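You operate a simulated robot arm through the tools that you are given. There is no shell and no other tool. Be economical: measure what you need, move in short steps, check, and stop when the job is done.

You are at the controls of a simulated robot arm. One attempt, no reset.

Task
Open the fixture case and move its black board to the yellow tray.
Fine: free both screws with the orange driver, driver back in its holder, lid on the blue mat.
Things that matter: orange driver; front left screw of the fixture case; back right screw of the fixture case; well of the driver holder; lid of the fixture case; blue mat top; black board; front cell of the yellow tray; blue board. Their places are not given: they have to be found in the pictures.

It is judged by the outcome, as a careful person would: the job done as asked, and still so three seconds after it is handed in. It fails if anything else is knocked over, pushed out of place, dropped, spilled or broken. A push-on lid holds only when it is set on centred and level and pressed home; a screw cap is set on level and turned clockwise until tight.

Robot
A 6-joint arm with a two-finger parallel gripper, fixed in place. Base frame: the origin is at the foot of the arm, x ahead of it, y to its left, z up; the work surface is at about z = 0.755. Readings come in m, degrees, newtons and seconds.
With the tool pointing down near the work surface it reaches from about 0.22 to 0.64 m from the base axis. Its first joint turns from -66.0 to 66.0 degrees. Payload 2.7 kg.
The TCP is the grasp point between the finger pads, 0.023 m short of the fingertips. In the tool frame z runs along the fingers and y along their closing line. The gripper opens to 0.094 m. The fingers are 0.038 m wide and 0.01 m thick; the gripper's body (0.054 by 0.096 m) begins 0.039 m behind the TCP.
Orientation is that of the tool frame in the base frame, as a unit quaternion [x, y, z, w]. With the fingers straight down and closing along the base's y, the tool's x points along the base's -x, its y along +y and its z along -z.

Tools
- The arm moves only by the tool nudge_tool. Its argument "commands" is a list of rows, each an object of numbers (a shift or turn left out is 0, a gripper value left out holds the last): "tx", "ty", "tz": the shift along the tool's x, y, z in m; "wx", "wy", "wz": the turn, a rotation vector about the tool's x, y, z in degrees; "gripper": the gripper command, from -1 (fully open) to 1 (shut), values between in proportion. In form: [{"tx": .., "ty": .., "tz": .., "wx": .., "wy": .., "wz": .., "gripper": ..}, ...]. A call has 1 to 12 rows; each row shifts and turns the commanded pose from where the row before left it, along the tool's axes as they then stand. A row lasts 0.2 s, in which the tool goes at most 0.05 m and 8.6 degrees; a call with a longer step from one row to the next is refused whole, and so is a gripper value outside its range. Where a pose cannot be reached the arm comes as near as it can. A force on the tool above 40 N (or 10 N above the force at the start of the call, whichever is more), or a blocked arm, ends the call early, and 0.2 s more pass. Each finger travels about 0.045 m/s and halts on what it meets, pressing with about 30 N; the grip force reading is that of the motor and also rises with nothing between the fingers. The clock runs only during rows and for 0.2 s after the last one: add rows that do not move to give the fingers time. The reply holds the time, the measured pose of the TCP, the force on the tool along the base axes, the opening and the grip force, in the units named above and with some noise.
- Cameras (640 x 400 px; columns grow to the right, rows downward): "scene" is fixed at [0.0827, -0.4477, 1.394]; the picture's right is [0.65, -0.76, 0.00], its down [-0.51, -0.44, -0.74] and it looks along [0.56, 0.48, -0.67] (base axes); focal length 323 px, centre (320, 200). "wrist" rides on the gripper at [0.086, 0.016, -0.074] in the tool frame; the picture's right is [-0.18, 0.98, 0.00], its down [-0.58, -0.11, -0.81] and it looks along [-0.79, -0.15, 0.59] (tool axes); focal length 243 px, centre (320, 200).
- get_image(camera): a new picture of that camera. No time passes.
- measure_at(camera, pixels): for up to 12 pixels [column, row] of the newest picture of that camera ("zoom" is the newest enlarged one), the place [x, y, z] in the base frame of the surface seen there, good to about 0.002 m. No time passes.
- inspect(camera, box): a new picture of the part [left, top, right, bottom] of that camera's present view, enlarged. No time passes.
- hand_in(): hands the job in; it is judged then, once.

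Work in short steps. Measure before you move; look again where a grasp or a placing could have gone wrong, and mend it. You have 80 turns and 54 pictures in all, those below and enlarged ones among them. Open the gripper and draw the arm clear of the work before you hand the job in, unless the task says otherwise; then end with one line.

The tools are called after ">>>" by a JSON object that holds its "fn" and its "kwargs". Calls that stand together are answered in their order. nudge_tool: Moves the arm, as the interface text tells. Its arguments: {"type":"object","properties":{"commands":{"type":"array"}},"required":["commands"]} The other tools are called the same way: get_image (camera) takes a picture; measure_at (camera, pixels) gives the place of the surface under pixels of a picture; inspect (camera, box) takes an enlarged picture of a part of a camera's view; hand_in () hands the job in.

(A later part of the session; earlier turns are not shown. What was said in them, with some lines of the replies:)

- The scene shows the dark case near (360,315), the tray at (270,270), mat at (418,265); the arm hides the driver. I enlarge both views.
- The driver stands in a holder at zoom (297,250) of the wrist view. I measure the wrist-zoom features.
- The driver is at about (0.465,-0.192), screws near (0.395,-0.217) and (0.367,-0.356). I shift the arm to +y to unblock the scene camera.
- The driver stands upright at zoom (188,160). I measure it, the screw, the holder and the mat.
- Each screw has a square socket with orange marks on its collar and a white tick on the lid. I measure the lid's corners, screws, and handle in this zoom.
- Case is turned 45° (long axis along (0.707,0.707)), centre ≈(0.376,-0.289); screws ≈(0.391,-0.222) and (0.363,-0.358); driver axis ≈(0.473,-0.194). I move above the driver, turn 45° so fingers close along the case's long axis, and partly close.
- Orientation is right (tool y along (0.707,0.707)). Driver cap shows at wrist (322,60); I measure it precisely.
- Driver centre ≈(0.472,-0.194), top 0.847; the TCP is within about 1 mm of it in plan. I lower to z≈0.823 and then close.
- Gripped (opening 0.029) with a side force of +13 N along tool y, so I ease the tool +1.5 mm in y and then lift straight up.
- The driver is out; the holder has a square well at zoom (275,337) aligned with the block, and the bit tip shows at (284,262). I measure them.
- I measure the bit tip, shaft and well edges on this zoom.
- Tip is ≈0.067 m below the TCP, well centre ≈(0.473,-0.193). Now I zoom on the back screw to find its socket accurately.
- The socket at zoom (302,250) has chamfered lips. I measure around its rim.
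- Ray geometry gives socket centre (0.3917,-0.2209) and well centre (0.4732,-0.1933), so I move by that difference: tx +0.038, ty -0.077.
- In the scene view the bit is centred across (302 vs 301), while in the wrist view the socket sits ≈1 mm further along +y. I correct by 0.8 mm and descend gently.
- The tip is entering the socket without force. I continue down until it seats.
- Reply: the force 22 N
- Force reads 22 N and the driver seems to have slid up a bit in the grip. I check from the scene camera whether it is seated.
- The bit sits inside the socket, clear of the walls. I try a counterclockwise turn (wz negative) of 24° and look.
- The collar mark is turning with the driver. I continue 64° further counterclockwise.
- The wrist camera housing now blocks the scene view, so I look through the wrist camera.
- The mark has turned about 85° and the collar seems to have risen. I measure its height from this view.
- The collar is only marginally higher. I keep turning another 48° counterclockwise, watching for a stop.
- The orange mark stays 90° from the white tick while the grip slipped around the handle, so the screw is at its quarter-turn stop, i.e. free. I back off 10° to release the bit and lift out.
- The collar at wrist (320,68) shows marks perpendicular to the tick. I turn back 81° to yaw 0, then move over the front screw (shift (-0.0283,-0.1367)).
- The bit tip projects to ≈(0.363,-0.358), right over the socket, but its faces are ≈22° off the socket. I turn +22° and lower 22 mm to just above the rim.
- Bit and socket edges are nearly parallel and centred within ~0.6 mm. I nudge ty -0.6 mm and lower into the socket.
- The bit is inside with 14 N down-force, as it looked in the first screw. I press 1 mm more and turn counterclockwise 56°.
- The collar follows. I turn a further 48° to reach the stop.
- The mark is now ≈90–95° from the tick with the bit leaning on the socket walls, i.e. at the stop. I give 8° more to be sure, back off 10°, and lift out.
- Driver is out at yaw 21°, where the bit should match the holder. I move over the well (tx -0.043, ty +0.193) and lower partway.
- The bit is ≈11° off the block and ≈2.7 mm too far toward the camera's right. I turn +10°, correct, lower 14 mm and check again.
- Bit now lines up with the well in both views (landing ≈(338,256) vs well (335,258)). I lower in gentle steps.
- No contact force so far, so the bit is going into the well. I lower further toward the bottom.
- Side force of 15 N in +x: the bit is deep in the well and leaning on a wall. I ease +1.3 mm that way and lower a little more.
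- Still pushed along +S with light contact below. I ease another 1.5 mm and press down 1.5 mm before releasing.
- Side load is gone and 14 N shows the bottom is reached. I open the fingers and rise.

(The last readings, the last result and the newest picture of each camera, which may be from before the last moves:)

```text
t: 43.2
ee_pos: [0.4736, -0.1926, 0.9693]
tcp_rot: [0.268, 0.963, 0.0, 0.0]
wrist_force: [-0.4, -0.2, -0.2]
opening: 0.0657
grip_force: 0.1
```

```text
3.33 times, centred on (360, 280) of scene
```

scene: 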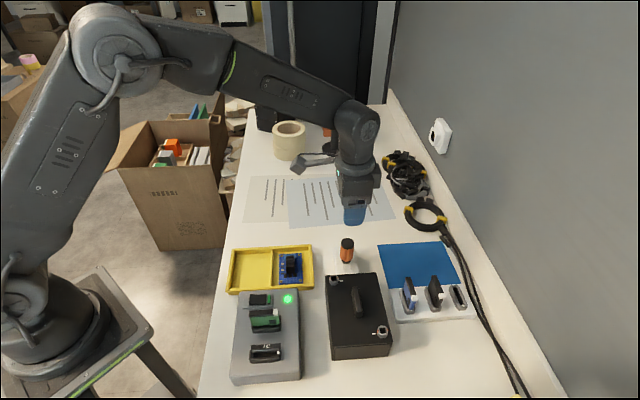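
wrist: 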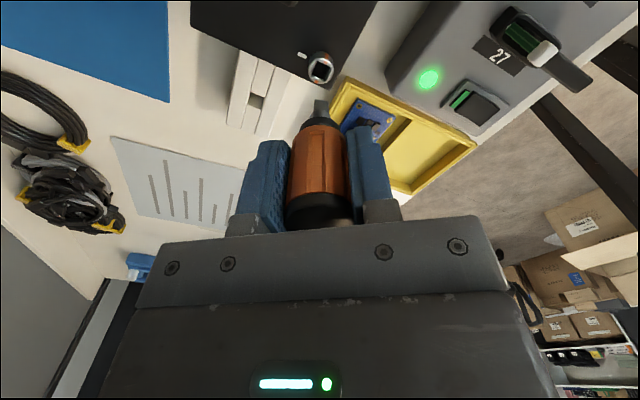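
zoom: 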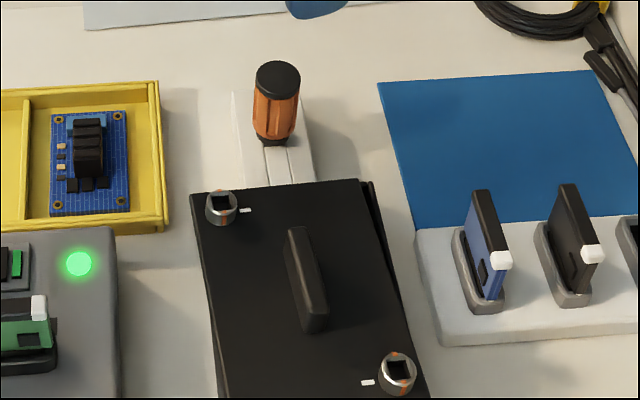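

Driver stands in its holder; the lid has shifted slightly, so both screws are free. I measure the lid, its handle and the mat.

>>> {"fn": "measure_at", "kwargs": {"camera": "zoom", "pixels": [[293, 230], [318, 322], [304, 275], [297, 275], [312, 275], [193, 196], [357, 182], [422, 385], [366, 185], [380, 230], [222, 197], [399, 372]]}}

>>> {"fn": "measure_at", "kwargs": {"camera": "zoom", "pixels": [[381, 88], [580, 74], [636, 160], [412, 222], [500, 150], [418, 232], [485, 195], [570, 190], [310, 300], [287, 240]]}}

```text
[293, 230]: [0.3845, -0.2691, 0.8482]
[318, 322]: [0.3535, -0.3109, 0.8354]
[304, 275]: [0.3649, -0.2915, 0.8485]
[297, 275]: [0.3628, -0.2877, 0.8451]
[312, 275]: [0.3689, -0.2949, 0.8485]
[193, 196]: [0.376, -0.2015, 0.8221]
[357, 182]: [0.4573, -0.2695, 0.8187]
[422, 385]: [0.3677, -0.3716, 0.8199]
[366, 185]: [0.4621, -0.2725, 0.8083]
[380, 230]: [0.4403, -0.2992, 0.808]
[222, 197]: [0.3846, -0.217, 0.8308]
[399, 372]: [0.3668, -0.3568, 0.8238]
```

```text
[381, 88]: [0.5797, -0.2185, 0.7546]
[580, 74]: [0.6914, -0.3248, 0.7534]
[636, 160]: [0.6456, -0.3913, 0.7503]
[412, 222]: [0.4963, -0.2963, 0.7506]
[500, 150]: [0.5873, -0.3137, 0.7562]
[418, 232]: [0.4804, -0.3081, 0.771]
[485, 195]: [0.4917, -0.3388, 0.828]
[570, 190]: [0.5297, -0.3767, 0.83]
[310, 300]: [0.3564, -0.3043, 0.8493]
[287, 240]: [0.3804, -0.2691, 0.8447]
```

Lid has yawed ~5° CCW: handle runs at ≈50° with centre ≈(0.369,-0.289), top 0.848. I turn to yaw -50° so the fingers close across it and move above it, biased 10 mm toward its near end to gain reach over the mat.

>>> {"fn": "nudge_tool", "kwargs": {"commands": [{"wz": -8.1}, {"wz": -8.1}, {"wz": -8.1}, {"wz": -8.1}, {"wz": -8.1}, {"wz": -8.1}, {"wz": -8.1}, {"wz": -8.1}, {"wz": -8.1}, {"wz": -8.1}]}}

>>> {"fn": "nudge_tool", "kwargs": {"commands": [{"tx": 0.0377, "ty": 0.0043}, {"tx": 0.0377, "ty": 0.0043}, {"tx": 0.0377, "ty": 0.0043}, {"tx": 0.0377, "ty": 0.0043}, {"tz": 0.04}, {}]}}

>>> {"fn": "get_image", "kwargs": {"camera": "wrist"}}

```text
t: 45.4
ee_pos: [0.4725, -0.192, 0.9675]
tcp_rot: [-0.424, 0.906, 0.0, 0.0]
wrist_force: [0.1, 0.5, 0.0]
opening: 0.0656
grip_force: 0.2
```

```text
t: 46.8
ee_pos: [0.3648, -0.2922, 0.9272]
tcp_rot: [-0.423, 0.906, 0.0, 0.0]
wrist_force: [-0.5, -0.5, 0.5]
opening: 0.0658
grip_force: 0.0
```

```text
14 pictures are left
```

wrist: 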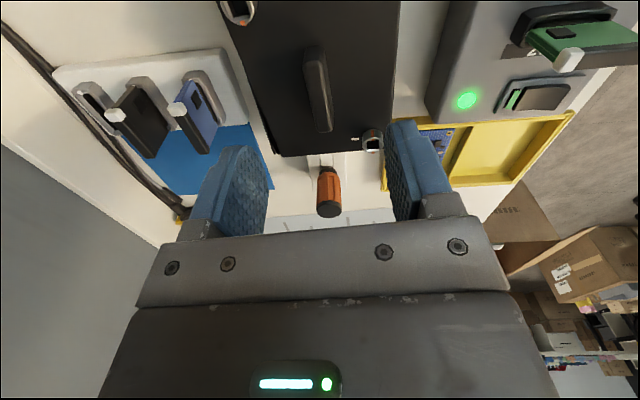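

I measure the handle and lid from this view.

>>> {"fn": "measure_at", "kwargs": {"camera": "wrist", "pixels": [[312, 52], [324, 124], [318, 90], [310, 90], [326, 90], [320, 125], [328, 122], [308, 55], [370, 140], [276, 150], [240, 10], [395, 120]]}}

```text
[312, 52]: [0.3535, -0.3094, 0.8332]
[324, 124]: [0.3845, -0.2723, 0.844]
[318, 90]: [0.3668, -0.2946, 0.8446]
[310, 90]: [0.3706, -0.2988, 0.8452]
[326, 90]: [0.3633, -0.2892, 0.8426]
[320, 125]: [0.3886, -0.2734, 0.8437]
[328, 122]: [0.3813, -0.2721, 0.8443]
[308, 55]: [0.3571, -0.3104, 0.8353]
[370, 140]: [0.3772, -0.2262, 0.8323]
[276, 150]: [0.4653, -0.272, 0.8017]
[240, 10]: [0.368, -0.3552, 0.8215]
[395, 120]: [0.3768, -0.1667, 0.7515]
```

Handle line is ≈2 mm to the -y side of the tool. I correct, descend to z≈0.846 and close on it.

>>> {"fn": "nudge_tool", "kwargs": {"commands": [{"ty": -0.002}, {"tz": 0.03}, {"tz": 0.03}, {"tz": 0.021}, {}]}}

>>> {"fn": "nudge_tool", "kwargs": {"commands": [{"gripper": 0.2}, {"gripper": 0.6}, {"gripper": 1}, {}, {}, {}]}}

```text
t: 48.0
ee_pos: [0.3669, -0.2976, 0.8464]
tcp_rot: [-0.423, 0.906, 0.0, 0.0]
wrist_force: [0.7, 0.0, 1.7]
opening: 0.0661
grip_force: 0.2
```

```text
t: 49.4
ee_pos: [0.3665, -0.2961, 0.8467]
tcp_rot: [-0.422, 0.906, 0.0, 0.0]
wrist_force: [-2.1, 1.9, 7.7]
opening: 0.0136
grip_force: 29.8
```

Handle gripped at 13.6 mm. I lift the lid straight up and look.

>>> {"fn": "nudge_tool", "kwargs": {"commands": [{"tz": -0.005}, {"tz": -0.01}, {"tz": -0.02}, {"tz": -0.03}, {"tz": -0.03}, {}]}}

>>> {"fn": "get_image", "kwargs": {"camera": "scene"}}

```text
t: 50.8
ee_pos: [0.3642, -0.2979, 0.9423]
tcp_rot: [-0.423, 0.906, 0.0, 0.0]
wrist_force: [0.2, -0.4, -0.3]
opening: 0.0
grip_force: 30.2
```

```text
13 pictures are left
```

scene: 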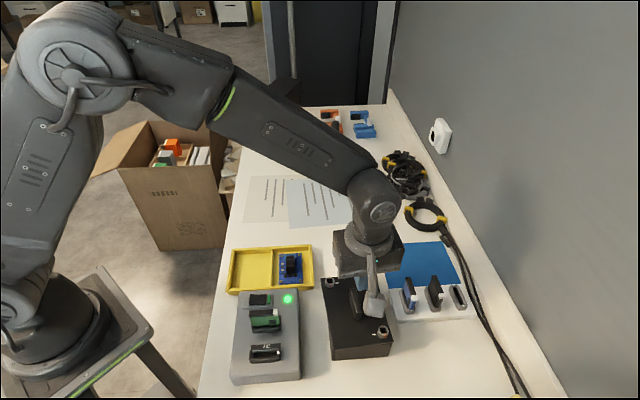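

The fingers slipped off (opening 0) and the lid stayed. I look at the case closely.

>>> {"fn": "inspect", "kwargs": {"camera": "wrist", "box": [200, 0, 420, 160]}}

>>> {"fn": "inspect", "kwargs": {"camera": "scene", "box": [315, 265, 405, 365]}}

```text
2.50 times, centred on (310, 80) of wrist
```

zoom: 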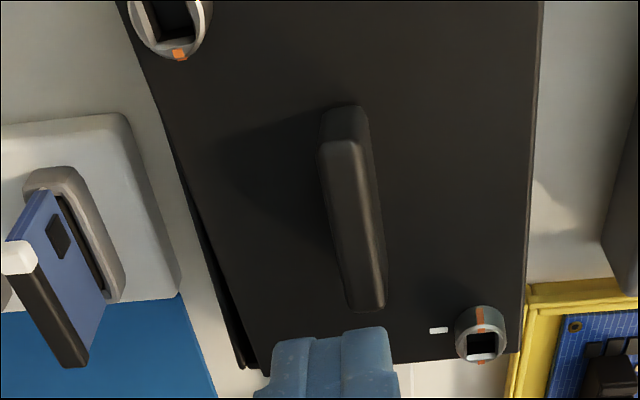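

```text
4.00 times, centred on (360, 315) of scene
```

zoom: 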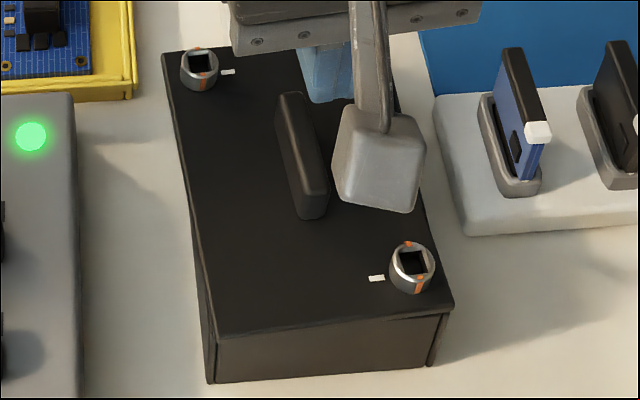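

I measure the handle's present place and the lid's height in this scene zoom.

>>> {"fn": "measure_at", "kwargs": {"camera": "zoom", "pixels": [[287, 98], [312, 185], [296, 98], [322, 180], [282, 130], [310, 210], [165, 56], [217, 335], [448, 303], [300, 250], [240, 100], [350, 280]]}}

>>> {"fn": "measure_at", "kwargs": {"camera": "wrist", "pixels": [[323, 60], [333, 120], [318, 60], [329, 120], [314, 46], [330, 122], [338, 118], [335, 80], [390, 130], [275, 130], [260, 60], [370, 60]]}}

```text
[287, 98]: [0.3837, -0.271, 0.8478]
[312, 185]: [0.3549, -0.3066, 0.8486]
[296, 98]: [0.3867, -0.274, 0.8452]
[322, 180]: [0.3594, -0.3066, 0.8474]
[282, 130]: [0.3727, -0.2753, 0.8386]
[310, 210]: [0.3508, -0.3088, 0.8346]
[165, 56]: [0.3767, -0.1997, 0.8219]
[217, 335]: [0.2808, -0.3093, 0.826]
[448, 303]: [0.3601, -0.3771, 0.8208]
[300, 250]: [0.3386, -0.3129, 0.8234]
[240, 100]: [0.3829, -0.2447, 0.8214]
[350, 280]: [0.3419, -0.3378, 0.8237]
```

```text
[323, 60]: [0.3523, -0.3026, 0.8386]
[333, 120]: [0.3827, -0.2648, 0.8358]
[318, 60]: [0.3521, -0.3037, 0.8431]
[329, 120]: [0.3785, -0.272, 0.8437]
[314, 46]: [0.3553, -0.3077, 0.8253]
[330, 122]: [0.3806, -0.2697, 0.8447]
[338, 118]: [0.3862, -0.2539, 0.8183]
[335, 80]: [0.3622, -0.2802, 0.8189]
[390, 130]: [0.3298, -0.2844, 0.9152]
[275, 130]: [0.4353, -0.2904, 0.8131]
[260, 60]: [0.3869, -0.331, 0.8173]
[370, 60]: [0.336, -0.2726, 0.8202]
```

The lid is loose but cocked with its near end raised ~5 mm, since I pulled off-centre. I regrip at the handle's centre: open, shift 9.5 mm along the handle, descend.

>>> {"fn": "nudge_tool", "kwargs": {"commands": [{"gripper": -0.1, "tx": -0.0095}, {}, {}, {"tz": 0.03}, {"tz": 0.03}, {"tz": 0.03}, {"tz": 0.003}, {}]}}

>>> {"fn": "nudge_tool", "kwargs": {"commands": [{"gripper": 0.3}, {"gripper": 0.7}, {"gripper": 1}, {}, {}, {"wz": 3}, {}]}}

```text
t: 52.6
ee_pos: [0.3703, -0.2897, 0.8489]
tcp_rot: [-0.422, 0.906, -0.001, 0.0]
wrist_force: [0.1, 0.3, 0.2]
opening: 0.0518
grip_force: 0.0
```

```text
t: 54.2
ee_pos: [0.3705, -0.2906, 0.8497]
tcp_rot: [-0.398, 0.917, 0.0, 0.0]
wrist_force: [-3.0, 0.5, 9.0]
opening: 0.0136
grip_force: 30.2
```

Gripped again (13.6 mm), lid turned 3° toward square. I lift in tiny steps and watch the forces.

>>> {"fn": "nudge_tool", "kwargs": {"commands": [{"tz": -0.002}, {"tz": -0.002}, {}]}}

```text
t: 55.0
ee_pos: [0.3706, -0.2893, 0.853]
tcp_rot: [-0.398, 0.917, 0.0, 0.0]
wrist_force: [0.6, 0.3, -0.8]
opening: 0.0135
grip_force: 30.3
```

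>>> {"fn": "nudge_tool", "kwargs": {"commands": [{"tz": -0.003}, {"tz": -0.003}, {}]}}

```text
t: 55.8
ee_pos: [0.3699, -0.2901, 0.8592]
tcp_rot: [-0.399, 0.917, 0.0, 0.0]
wrist_force: [-0.8, 0.0, -0.8]
opening: 0.0134
grip_force: 30.4
```

Force stays small and the opening holds; I look at whether the lid is coming along.

>>> {"fn": "inspect", "kwargs": {"camera": "scene", "box": [310, 255, 420, 365]}}

```text
3.64 times, centred on (365, 310) of scene
```

zoom: 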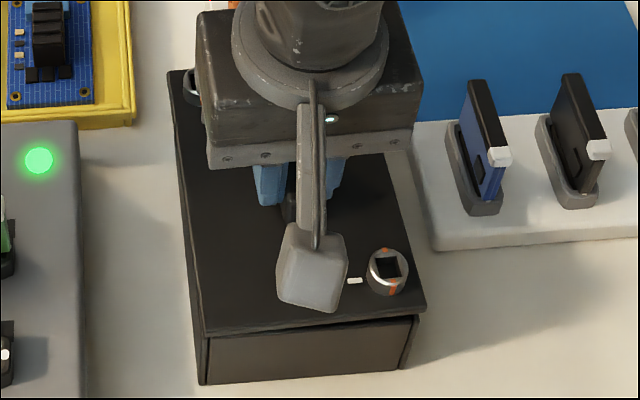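

A dark gap shows under the lid's near edge, so it is rising. I continue lifting slowly.

>>> {"fn": "nudge_tool", "kwargs": {"commands": [{"tz": -0.004}, {"tz": -0.005}, {"tz": -0.006}, {}]}}

>>> {"fn": "measure_at", "kwargs": {"camera": "zoom", "pixels": [[215, 325], [420, 300], [175, 80], [300, 320], [340, 318], [300, 345]]}}

```text
t: 56.8
ee_pos: [0.3701, -0.2894, 0.8742]
tcp_rot: [-0.399, 0.917, -0.001, 0.001]
wrist_force: [-0.2, 0.0, -1.2]
opening: 0.0138
grip_force: 29.7
```

```text
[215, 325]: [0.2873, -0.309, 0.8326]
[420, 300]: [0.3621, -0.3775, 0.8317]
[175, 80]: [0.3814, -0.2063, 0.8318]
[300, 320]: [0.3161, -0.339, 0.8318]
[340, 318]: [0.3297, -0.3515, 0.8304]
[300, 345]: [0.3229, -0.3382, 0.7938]
```

The lid is level at 0.832 and rising with the gripper. I lift clear, then turn it 92° clockwise so its long side follows the mat's long side.

>>> {"fn": "nudge_tool", "kwargs": {"commands": [{"tz": -0.02}, {"tz": -0.03}, {"tz": -0.03}, {}]}}

>>> {"fn": "nudge_tool", "kwargs": {"commands": [{"wz": 7.7}, {"wz": 7.7}, {"wz": 7.7}, {"wz": 7.7}, {"wz": 7.7}, {"wz": 7.7}, {"wz": 7.7}, {"wz": 7.7}, {"wz": 7.7}, {"wz": 7.7}, {"wz": 7.7}, {"wz": 7.3}]}}

>>> {"fn": "nudge_tool", "kwargs": {"commands": [{"tx": -0.029, "ty": 0.0239}, {"tx": -0.029, "ty": 0.0239}, {"tx": -0.029, "ty": 0.0239}, {"tx": -0.029, "ty": 0.0239}, {"tx": -0.029, "ty": 0.0239}, {"tx": -0.029, "ty": 0.0239}, {}]}}

>>> {"fn": "get_image", "kwargs": {"camera": "scene"}}

```text
t: 57.8
ee_pos: [0.3693, -0.2892, 0.9546]
tcp_rot: [-0.399, 0.917, -0.001, 0.0]
wrist_force: [0.7, 0.7, -0.2]
opening: 0.0133
grip_force: 29.5
```

```text
t: 60.4
ee_pos: [0.3707, -0.2895, 0.9546]
tcp_rot: [0.384, 0.923, 0.0, -0.001]
wrist_force: [-0.3, 0.3, -1.2]
opening: 0.0135
grip_force: 30.0
```

```text
t: 62.0
ee_pos: [0.5641, -0.3026, 0.9489]
tcp_rot: [0.383, 0.924, 0.0, -0.001]
wrist_force: [-0.3, -0.6, -0.8]
opening: 0.0135
grip_force: 29.9
out of reach, approached as far as the arm can: row 6
```

```text
9 pictures are left
```

scene: 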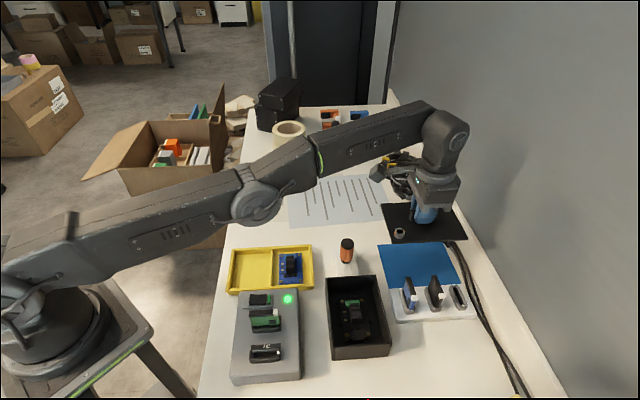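

The case is open. The arm hit its reach limit at r=0.64; the lid must go in slightly short on the mat and then be pushed outward. I pull back along tool x and read where the commanded pose is.

>>> {"fn": "nudge_tool", "kwargs": {"commands": [{"tx": 0.018}, {"tx": 0.018}, {}]}}

>>> {"fn": "inspect", "kwargs": {"camera": "scene", "box": [320, 265, 400, 365]}}

```text
t: 62.8
ee_pos: [0.5377, -0.2743, 0.9529]
tcp_rot: [0.383, 0.924, -0.001, 0.002]
wrist_force: [1.0, -0.5, -0.6]
opening: 0.0135
grip_force: 30.1
out of reach, approached as far as the arm can: row 1
```

```text
4.00 times, centred on (360, 315) of scene
```

zoom: 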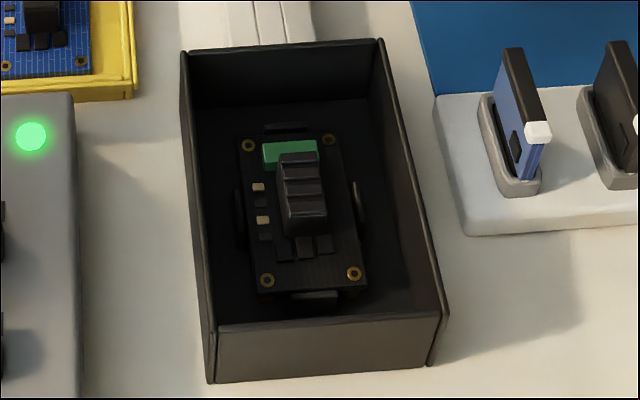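

The commanded pose is clamped, now L=0.186, S=0.574. I shift ty +0.016, tx -0.024 to the target and descend to z≈0.815.

>>> {"fn": "nudge_tool", "kwargs": {"commands": [{"ty": 0.016}, {"tx": -0.012}, {"tx": -0.012}, {"tz": 0.035}, {"tz": 0.035}, {"tz": 0.035}, {"tz": 0.03}, {}]}}

>>> {"fn": "get_image", "kwargs": {"camera": "scene"}}

```text
t: 64.6
ee_pos: [0.5674, -0.2802, 0.8182]
tcp_rot: [0.383, 0.924, 0.001, 0.0]
wrist_force: [0.5, -0.2, -0.7]
opening: 0.0134
grip_force: 29.8
```

```text
7 pictures are left
```

scene: 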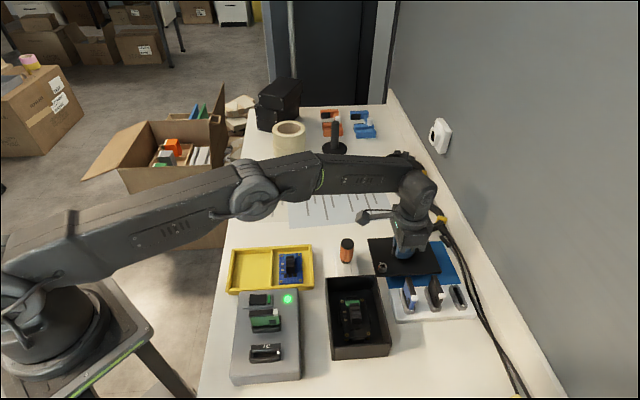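

I measure the lid's edges relative to the rack and mat.

>>> {"fn": "measure_at", "kwargs": {"camera": "scene", "pixels": [[369, 241], [384, 275], [438, 270], [400, 274], [420, 272], [430, 285], [450, 262], [382, 268], [360, 245], [415, 285], [405, 283], [440, 283]]}}

```text
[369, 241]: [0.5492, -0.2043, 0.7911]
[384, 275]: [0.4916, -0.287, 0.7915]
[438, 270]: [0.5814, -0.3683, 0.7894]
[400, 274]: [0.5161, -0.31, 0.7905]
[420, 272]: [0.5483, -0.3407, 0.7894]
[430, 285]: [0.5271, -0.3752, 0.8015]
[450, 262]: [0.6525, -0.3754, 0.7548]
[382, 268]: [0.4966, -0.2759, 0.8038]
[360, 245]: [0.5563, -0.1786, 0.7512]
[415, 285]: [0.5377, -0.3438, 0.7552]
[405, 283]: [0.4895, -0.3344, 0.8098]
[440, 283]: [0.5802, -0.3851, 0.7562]
```

The lid's near edge clears the rack by ~2 cm. I lower it to the mat in small steps.

>>> {"fn": "nudge_tool", "kwargs": {"commands": [{"tz": 0.01}, {"tz": 0.006}, {"tz": 0.003}, {"tz": 0.003}, {}]}}

>>> {"fn": "nudge_tool", "kwargs": {"commands": [{"tz": 0.002}, {"tz": 0.001}, {}]}}

```text
t: 65.8
ee_pos: [0.567, -0.2802, 0.7959]
tcp_rot: [0.382, 0.924, 0.0, 0.0]
wrist_force: [-2.1, 0.0, 2.1]
opening: 0.0138
grip_force: 30.4
```

```text
t: 66.6
ee_pos: [0.5684, -0.2804, 0.7933]
tcp_rot: [0.383, 0.924, 0.0, 0.001]
wrist_force: [-8.7, 3.9, 21.6]
opening: 0.0132
grip_force: 29.5
```

Contact made (21 N). I ease up 1 mm, open and rise clear of the handle.

>>> {"fn": "nudge_tool", "kwargs": {"commands": [{"tz": -0.0015}, {"gripper": 0.4}, {"gripper": 0.1}, {"gripper": -0.1}, {}, {"tz": -0.02}, {"tz": -0.03}, {}]}}

>>> {"fn": "nudge_tool", "kwargs": {"commands": [{"tx": 0.035, "gripper": 0.5}, {"tx": 0.035, "gripper": 1}, {}, {}, {}]}}

>>> {"fn": "inspect", "kwargs": {"camera": "scene", "box": [330, 225, 480, 318]}}

```text
t: 68.4
ee_pos: [0.5654, -0.2795, 0.8432]
tcp_rot: [0.383, 0.924, 0.0, 0.0]
wrist_force: [0.2, -0.4, -0.2]
opening: 0.0517
grip_force: 0.0
```

```text
t: 69.6
ee_pos: [0.5177, -0.2306, 0.8439]
tcp_rot: [0.383, 0.924, 0.0, 0.0]
wrist_force: [0.9, 0.7, -1.2]
opening: 0.0001
grip_force: 30.1
```

```text
4.27 times, centred on (405, 272) of scene
```

zoom: 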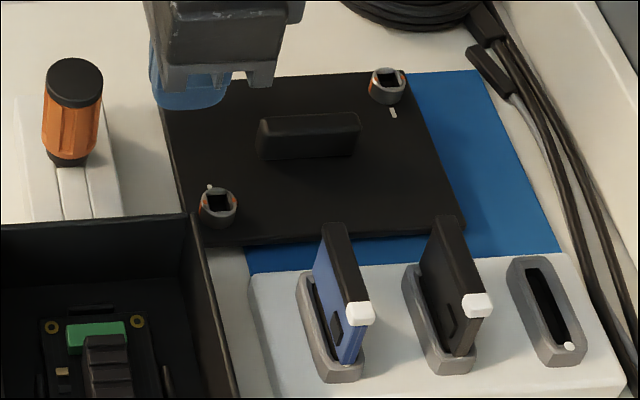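

Lid lies flat but overhangs the mat on the left. I measure its handle end and edges for a gentle push along +S.

>>> {"fn": "measure_at", "kwargs": {"camera": "zoom", "pixels": [[262, 125], [262, 145], [355, 120], [358, 150], [166, 110], [196, 243], [462, 228], [402, 74], [250, 265], [478, 74], [556, 245], [300, 245]]}}

```text
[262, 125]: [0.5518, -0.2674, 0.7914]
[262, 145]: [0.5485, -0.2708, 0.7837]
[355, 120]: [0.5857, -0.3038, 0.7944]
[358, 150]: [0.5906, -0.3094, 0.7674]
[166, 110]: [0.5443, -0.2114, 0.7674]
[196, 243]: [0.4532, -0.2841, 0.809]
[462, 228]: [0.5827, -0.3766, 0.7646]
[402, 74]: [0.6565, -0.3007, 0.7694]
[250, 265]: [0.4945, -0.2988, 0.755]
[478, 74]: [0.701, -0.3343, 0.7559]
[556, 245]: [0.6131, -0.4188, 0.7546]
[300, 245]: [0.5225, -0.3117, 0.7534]
```

Lid needs ≈+33 mm along +S. To keep the wrist camera away from the driver I turn to yaw -45° first, then lower closed fingers just behind the handle's end.

>>> {"fn": "nudge_tool", "kwargs": {"commands": [{"wz": -8.2}, {"wz": -8.2}, {"wz": -8.2}, {"wz": -8.2}, {"wz": -8.2}, {"wz": -8.2}, {"wz": -8.2}, {"wz": -8.2}, {"wz": -8.2}, {"wz": -8.1}, {"wz": -8.1}, {}]}}

>>> {"fn": "nudge_tool", "kwargs": {"commands": [{"ty": -0.028}, {}, {"tz": 0.02}, {"tz": 0.021}, {}]}}

```text
t: 72.2
ee_pos: [0.5168, -0.2307, 0.844]
tcp_rot: [-0.384, 0.923, 0.0, 0.0]
wrist_force: [0.0, -0.2, 0.0]
opening: 0.0
grip_force: 29.8
```

```text
t: 73.4
ee_pos: [0.5384, -0.2522, 0.7998]
tcp_rot: [-0.383, 0.924, 0.0, 0.0]
wrist_force: [0.5, 0.3, 0.1]
opening: 0.0
grip_force: 30.3
```

Fingers are beside the handle end with no contact. I push 41 mm along -tool y in slow steps.

>>> {"fn": "nudge_tool", "kwargs": {"commands": [{"ty": -0.006}, {"ty": -0.006}, {"ty": -0.006}, {"ty": -0.006}, {"ty": -0.006}, {"ty": -0.006}, {"ty": -0.005}, {}]}}

>>> {"fn": "nudge_tool", "kwargs": {"commands": [{"ty": 0.008}, {"tz": -0.04}, {"tz": -0.04}, {}]}}

>>> {"fn": "inspect", "kwargs": {"camera": "scene", "box": [325, 225, 475, 365]}}

```text
t: 75.2
ee_pos: [0.5644, -0.2789, 0.8025]
tcp_rot: [-0.382, 0.924, 0.0, 0.001]
wrist_force: [-0.8, 0.6, 0.3]
opening: 0.0
grip_force: 30.1
```

```text
t: 76.2
ee_pos: [0.5583, -0.275, 0.8821]
tcp_rot: [-0.382, 0.924, 0.0, 0.0]
wrist_force: [-0.4, -0.6, -0.2]
opening: 0.0
grip_force: 29.8
```

```text
2.86 times, centred on (400, 295) of scene
```

zoom: 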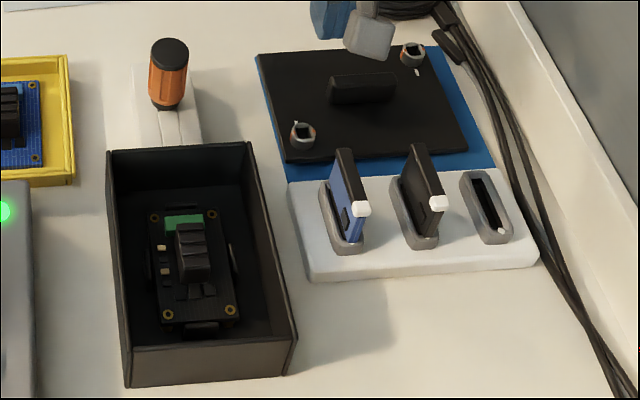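

The lid now lies entirely on the mat. Next I measure the black board, its chip block and the case walls in this zoom.

>>> {"fn": "measure_at", "kwargs": {"camera": "zoom", "pixels": [[155, 215], [214, 214], [168, 314], [232, 308], [188, 228], [194, 275], [179, 235], [203, 228], [183, 272], [208, 270], [140, 250], [180, 325]]}}

>>> {"fn": "measure_at", "kwargs": {"camera": "zoom", "pixels": [[153, 255], [233, 260], [200, 332], [183, 207], [175, 300], [215, 290], [190, 245], [192, 258], [110, 155], [248, 147], [290, 335], [130, 350]]}}

>>> {"fn": "measure_at", "kwargs": {"camera": "scene", "pixels": [[240, 248], [271, 249], [265, 290], [229, 292], [245, 258], [262, 258], [238, 282], [260, 282], [250, 270], [273, 250], [270, 288], [255, 265]]}}

```text
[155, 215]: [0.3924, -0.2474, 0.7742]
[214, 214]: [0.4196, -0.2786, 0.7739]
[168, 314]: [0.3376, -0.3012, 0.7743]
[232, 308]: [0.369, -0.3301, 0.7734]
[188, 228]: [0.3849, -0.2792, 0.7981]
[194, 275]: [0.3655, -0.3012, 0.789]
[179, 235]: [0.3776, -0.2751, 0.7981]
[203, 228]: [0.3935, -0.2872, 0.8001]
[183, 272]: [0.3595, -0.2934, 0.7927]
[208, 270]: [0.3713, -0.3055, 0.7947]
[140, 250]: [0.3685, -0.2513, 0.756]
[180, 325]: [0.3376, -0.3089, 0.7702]
```

```text
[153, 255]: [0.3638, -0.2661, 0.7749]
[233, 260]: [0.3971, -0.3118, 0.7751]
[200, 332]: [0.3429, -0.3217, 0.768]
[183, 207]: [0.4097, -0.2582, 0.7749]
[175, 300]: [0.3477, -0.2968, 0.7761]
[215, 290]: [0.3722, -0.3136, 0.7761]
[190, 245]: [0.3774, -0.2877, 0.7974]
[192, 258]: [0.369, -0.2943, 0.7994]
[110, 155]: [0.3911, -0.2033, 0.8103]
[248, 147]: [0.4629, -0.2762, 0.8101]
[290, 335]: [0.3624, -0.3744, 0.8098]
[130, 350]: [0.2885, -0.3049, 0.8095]
```

```text
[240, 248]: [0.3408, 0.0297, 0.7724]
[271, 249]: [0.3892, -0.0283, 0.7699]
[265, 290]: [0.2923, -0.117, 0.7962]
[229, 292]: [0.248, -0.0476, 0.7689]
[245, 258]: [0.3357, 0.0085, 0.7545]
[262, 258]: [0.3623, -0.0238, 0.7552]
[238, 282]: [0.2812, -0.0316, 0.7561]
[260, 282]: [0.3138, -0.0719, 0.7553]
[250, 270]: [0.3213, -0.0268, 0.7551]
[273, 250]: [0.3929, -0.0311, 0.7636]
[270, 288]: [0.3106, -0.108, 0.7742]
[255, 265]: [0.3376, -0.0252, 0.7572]
```

Board is centred ≈(0.380,-0.289) at 45°, its block spans ≈20 mm across S with top 0.799. I zoom once on the tray while moving over the board with the gripper opening to ~0.045.

>>> {"fn": "inspect", "kwargs": {"camera": "scene", "box": [222, 238, 322, 300]}}

>>> {"fn": "nudge_tool", "kwargs": {"commands": [{"tz": -0.03, "gripper": 0}, {"tx": 0.035, "ty": 0.028}, {"tx": 0.035, "ty": 0.028}, {"tx": 0.035, "ty": 0.028}, {"tx": 0.034, "ty": 0.0285}, {}]}}

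```text
6.40 times, centred on (272, 269) of scene
```

zoom: 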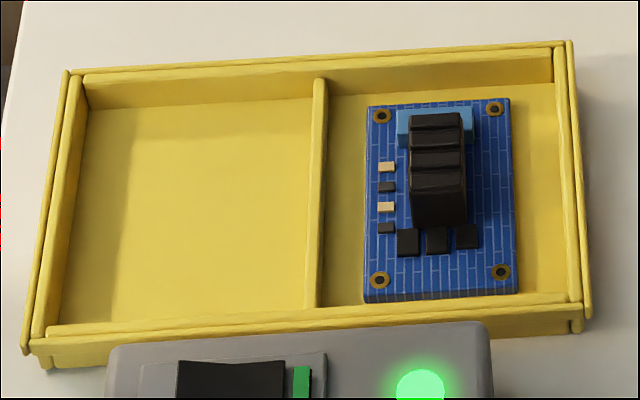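

```text
t: 77.6
ee_pos: [0.3824, -0.2918, 0.9112]
tcp_rot: [-0.382, 0.924, 0.0, 0.0]
wrist_force: [0.1, 0.4, -0.2]
opening: 0.047
grip_force: 0.0
```

Now I measure the empty cell's floor corners and the blue board's pose for orientation.

>>> {"fn": "measure_at", "kwargs": {"camera": "zoom", "pixels": [[92, 112], [311, 100], [303, 304], [66, 320], [190, 210], [85, 85], [314, 82], [47, 328], [306, 308], [383, 115], [494, 108], [379, 281]]}}

```text
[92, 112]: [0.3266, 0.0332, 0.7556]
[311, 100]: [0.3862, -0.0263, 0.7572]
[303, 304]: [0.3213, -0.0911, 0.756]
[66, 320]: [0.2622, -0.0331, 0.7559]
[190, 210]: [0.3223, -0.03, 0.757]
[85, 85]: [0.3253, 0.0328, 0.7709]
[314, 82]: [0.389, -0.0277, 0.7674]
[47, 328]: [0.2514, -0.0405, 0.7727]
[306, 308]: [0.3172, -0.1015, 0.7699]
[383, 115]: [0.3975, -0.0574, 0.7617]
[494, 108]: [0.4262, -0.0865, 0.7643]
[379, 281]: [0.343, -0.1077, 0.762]
```

Tray cell is also at 45°, floor centre ≈(0.324,-0.029), floor z 0.756. I shift ty +5 mm to centre on the block, descend to z≈0.803 and grip.

>>> {"fn": "nudge_tool", "kwargs": {"commands": [{"ty": 0.005}, {"tz": 0.035}, {"tz": 0.035}, {"tz": 0.03}, {"tz": 0.008}, {}]}}

>>> {"fn": "inspect", "kwargs": {"camera": "wrist", "box": [220, 40, 420, 190]}}

```text
t: 79.0
ee_pos: [0.3776, -0.2883, 0.801]
tcp_rot: [-0.383, 0.924, 0.0, -0.001]
wrist_force: [0.6, 0.2, -0.1]
opening: 0.0469
grip_force: 0.2
```

```text
2.67 times, centred on (320, 115) of wrist
```

zoom: 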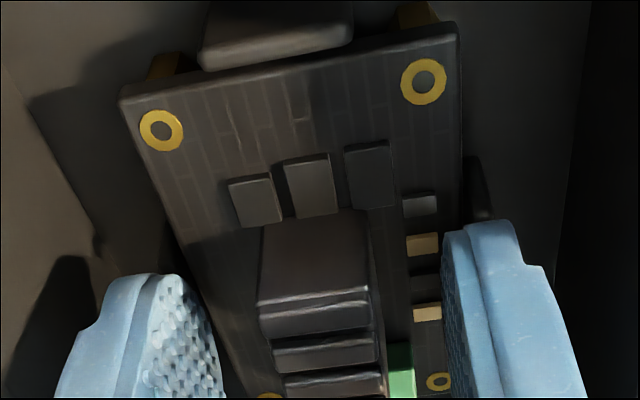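

The block sits centred between the fingers. I raise 1.5 mm to clear the small parts and close.

>>> {"fn": "nudge_tool", "kwargs": {"commands": [{"tz": -0.0015, "gripper": 0.3}, {"gripper": 0.6}, {"gripper": 1}, {}, {}, {}]}}

>>> {"fn": "nudge_tool", "kwargs": {"commands": [{"tz": -0.003}, {"tz": -0.004}, {"tz": -0.008}, {"tz": -0.015}, {}]}}

```text
t: 80.4
ee_pos: [0.3781, -0.2883, 0.804]
tcp_rot: [-0.382, 0.924, 0.0, 0.0]
wrist_force: [-0.2, 0.6, -0.9]
opening: 0.0193
grip_force: 29.2
```

```text
t: 81.6
ee_pos: [0.3782, -0.289, 0.8354]
tcp_rot: [-0.383, 0.924, 0.0, 0.001]
wrist_force: [0.0, 0.3, -0.6]
opening: 0.0194
grip_force: 30.1
```

Board is held (19 mm). Before carrying it over, I check the heights of the grey fixture near the tray, and lift higher.

>>> {"fn": "measure_at", "kwargs": {"camera": "scene", "pixels": [[264, 311], [255, 312], [276, 311], [278, 317], [259, 297], [266, 297], [264, 346], [288, 299], [244, 297], [264, 322]]}}

>>> {"fn": "nudge_tool", "kwargs": {"commands": [{"tz": -0.03}, {"tz": -0.03}, {"tz": -0.03}, {}]}}

```text
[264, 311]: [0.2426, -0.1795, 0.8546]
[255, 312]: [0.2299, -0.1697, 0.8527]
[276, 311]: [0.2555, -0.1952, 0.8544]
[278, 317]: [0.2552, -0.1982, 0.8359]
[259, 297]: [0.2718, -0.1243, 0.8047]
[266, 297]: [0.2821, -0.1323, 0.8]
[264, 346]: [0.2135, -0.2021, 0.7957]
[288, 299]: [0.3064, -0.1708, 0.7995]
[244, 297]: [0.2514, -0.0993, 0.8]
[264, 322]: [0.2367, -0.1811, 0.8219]
```

```text
t: 82.6
ee_pos: [0.3771, -0.2912, 0.9271]
tcp_rot: [-0.383, 0.924, 0.0, 0.0]
wrist_force: [0.1, 0.4, -1.6]
opening: 0.0195
grip_force: 29.8
```

The fixture's upright board (top 0.855 at (0.243,-0.18)) is well away from the camera's path. I carry the board over the empty cell.

>>> {"fn": "nudge_tool", "kwargs": {"commands": [{"tx": -0.0241, "ty": 0.0372}, {"tx": -0.0241, "ty": 0.0372}, {"tx": -0.0241, "ty": 0.0372}, {"tx": -0.0241, "ty": 0.0372}, {"tx": -0.0241, "ty": 0.0372}, {"tx": -0.024, "ty": 0.0372}, {}, {"tz": 0.035}, {"tz": 0.035}, {"tz": 0.035}, {}]}}

>>> {"fn": "inspect", "kwargs": {"camera": "scene", "box": [222, 230, 322, 300]}}

```text
t: 85.0
ee_pos: [0.3221, -0.0295, 0.8209]
tcp_rot: [-0.383, 0.924, 0.0, 0.0]
wrist_force: [-0.4, 0.1, -1.3]
opening: 0.0196
grip_force: 30.2
```

```text
5.71 times, centred on (272, 265) of scene
```

zoom: 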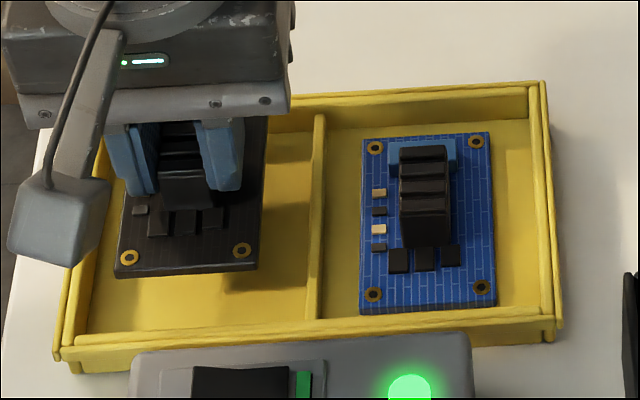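

Board hovers over the cell. I measure its near corners to confirm alignment.

>>> {"fn": "measure_at", "kwargs": {"camera": "zoom", "pixels": [[129, 257], [241, 250], [118, 270], [255, 263], [264, 140], [187, 200]]}}

```text
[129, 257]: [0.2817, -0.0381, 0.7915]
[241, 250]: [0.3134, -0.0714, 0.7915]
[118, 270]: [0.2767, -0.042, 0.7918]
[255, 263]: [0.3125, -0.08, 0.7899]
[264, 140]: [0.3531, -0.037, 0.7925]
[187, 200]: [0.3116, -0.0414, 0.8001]
```

Near edge is ~3 mm inside the cell wall; I shift 1.5 mm toward the far side and lower to the floor.

>>> {"fn": "nudge_tool", "kwargs": {"commands": [{"tx": -0.0015, "ty": 0.001}, {"tz": 0.012}, {"tz": 0.01}, {"tz": 0.004}, {"tz": 0.002}, {}]}}

>>> {"fn": "nudge_tool", "kwargs": {"commands": [{"tz": 0.001}, {"tz": 0.001}, {}]}}

```text
t: 86.4
ee_pos: [0.322, -0.0281, 0.7937]
tcp_rot: [-0.382, 0.924, 0.0, 0.0]
wrist_force: [0.2, 0.2, -0.5]
opening: 0.0194
grip_force: 29.9
```

```text
t: 87.2
ee_pos: [0.3222, -0.0272, 0.791]
tcp_rot: [-0.383, 0.924, 0.0, 0.0]
wrist_force: [-5.8, 3.2, 23.8]
opening: 0.0197
grip_force: 29.9
```

Contact with the floor (24 N). I ease up 0.5 mm, open gently, and rise straight up.

>>> {"fn": "nudge_tool", "kwargs": {"commands": [{"tz": -0.0007}, {"gripper": 0.4}, {"gripper": 0.2}, {"gripper": 0}, {}, {"tz": -0.03}, {"tz": -0.04}, {"tz": -0.04}, {"tz": -0.04}, {"tz": -0.04}, {"tx": 0.03}, {}]}}

>>> {"fn": "get_image", "kwargs": {"camera": "scene"}}

```text
t: 89.8
ee_pos: [0.3033, -0.0487, 0.9798]
tcp_rot: [-0.383, 0.924, 0.0, 0.0]
wrist_force: [-0.5, 0.0, -0.3]
opening: 0.0471
grip_force: 0.0
```

```text
1 pictures are left
```

scene: 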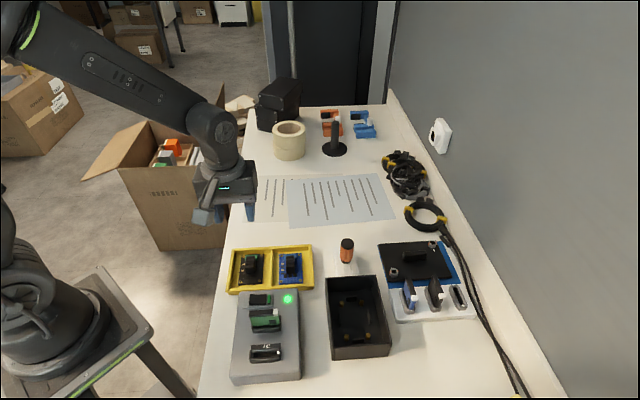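

The board is in the tray, lid on mat, driver in holder. I confirm the board lies flat, then open fully and withdraw.

>>> {"fn": "measure_at", "kwargs": {"camera": "scene", "pixels": [[243, 257], [260, 256], [241, 281], [260, 281], [251, 264], [347, 242], [450, 268], [420, 262]]}}

>>> {"fn": "nudge_tool", "kwargs": {"commands": [{"tz": -0.04, "gripper": -1}, {"tz": -0.04}, {"tz": -0.04}, {}, {}, {}, {}]}}

>>> {"fn": "inspect", "kwargs": {"camera": "scene", "box": [222, 225, 482, 385]}}

```text
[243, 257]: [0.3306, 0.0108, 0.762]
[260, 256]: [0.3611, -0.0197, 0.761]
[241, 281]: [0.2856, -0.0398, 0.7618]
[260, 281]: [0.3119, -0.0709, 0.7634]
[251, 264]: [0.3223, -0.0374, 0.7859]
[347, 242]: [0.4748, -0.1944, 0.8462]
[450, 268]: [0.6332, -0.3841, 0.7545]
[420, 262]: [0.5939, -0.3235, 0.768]
```

```text
t: 91.4
ee_pos: [0.3037, -0.044, 1.0977]
tcp_rot: [-0.383, 0.924, 0.0, 0.0]
wrist_force: [-0.2, -0.2, 0.1]
opening: 0.0941
grip_force: 0.1
```

```text
2.46 times, centred on (352, 305) of scene
```

zoom: 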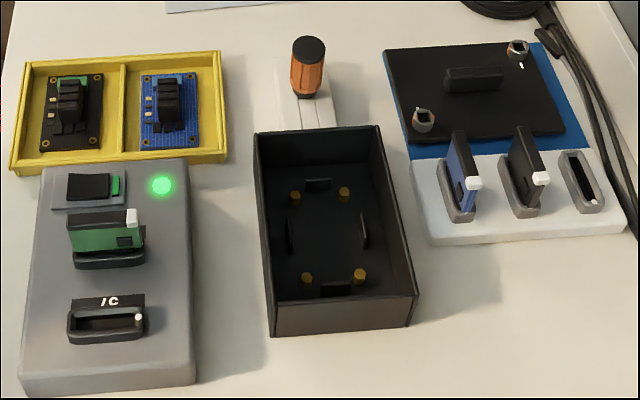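

The board lies flat at z 0.762 in the tray cell, the lid is on the mat, the driver is upright in its holder, and nothing else has moved. I hand in.

>>> {"fn": "hand_in", "kwargs": {}}

```text
The job is handed in.
```

The case is open and the job is handed in: both screws are free, the driver is back in its holder, the lid is on the blue mat, and the black board lies flat in the yellow tray's empty cell, which I took to be the front one.
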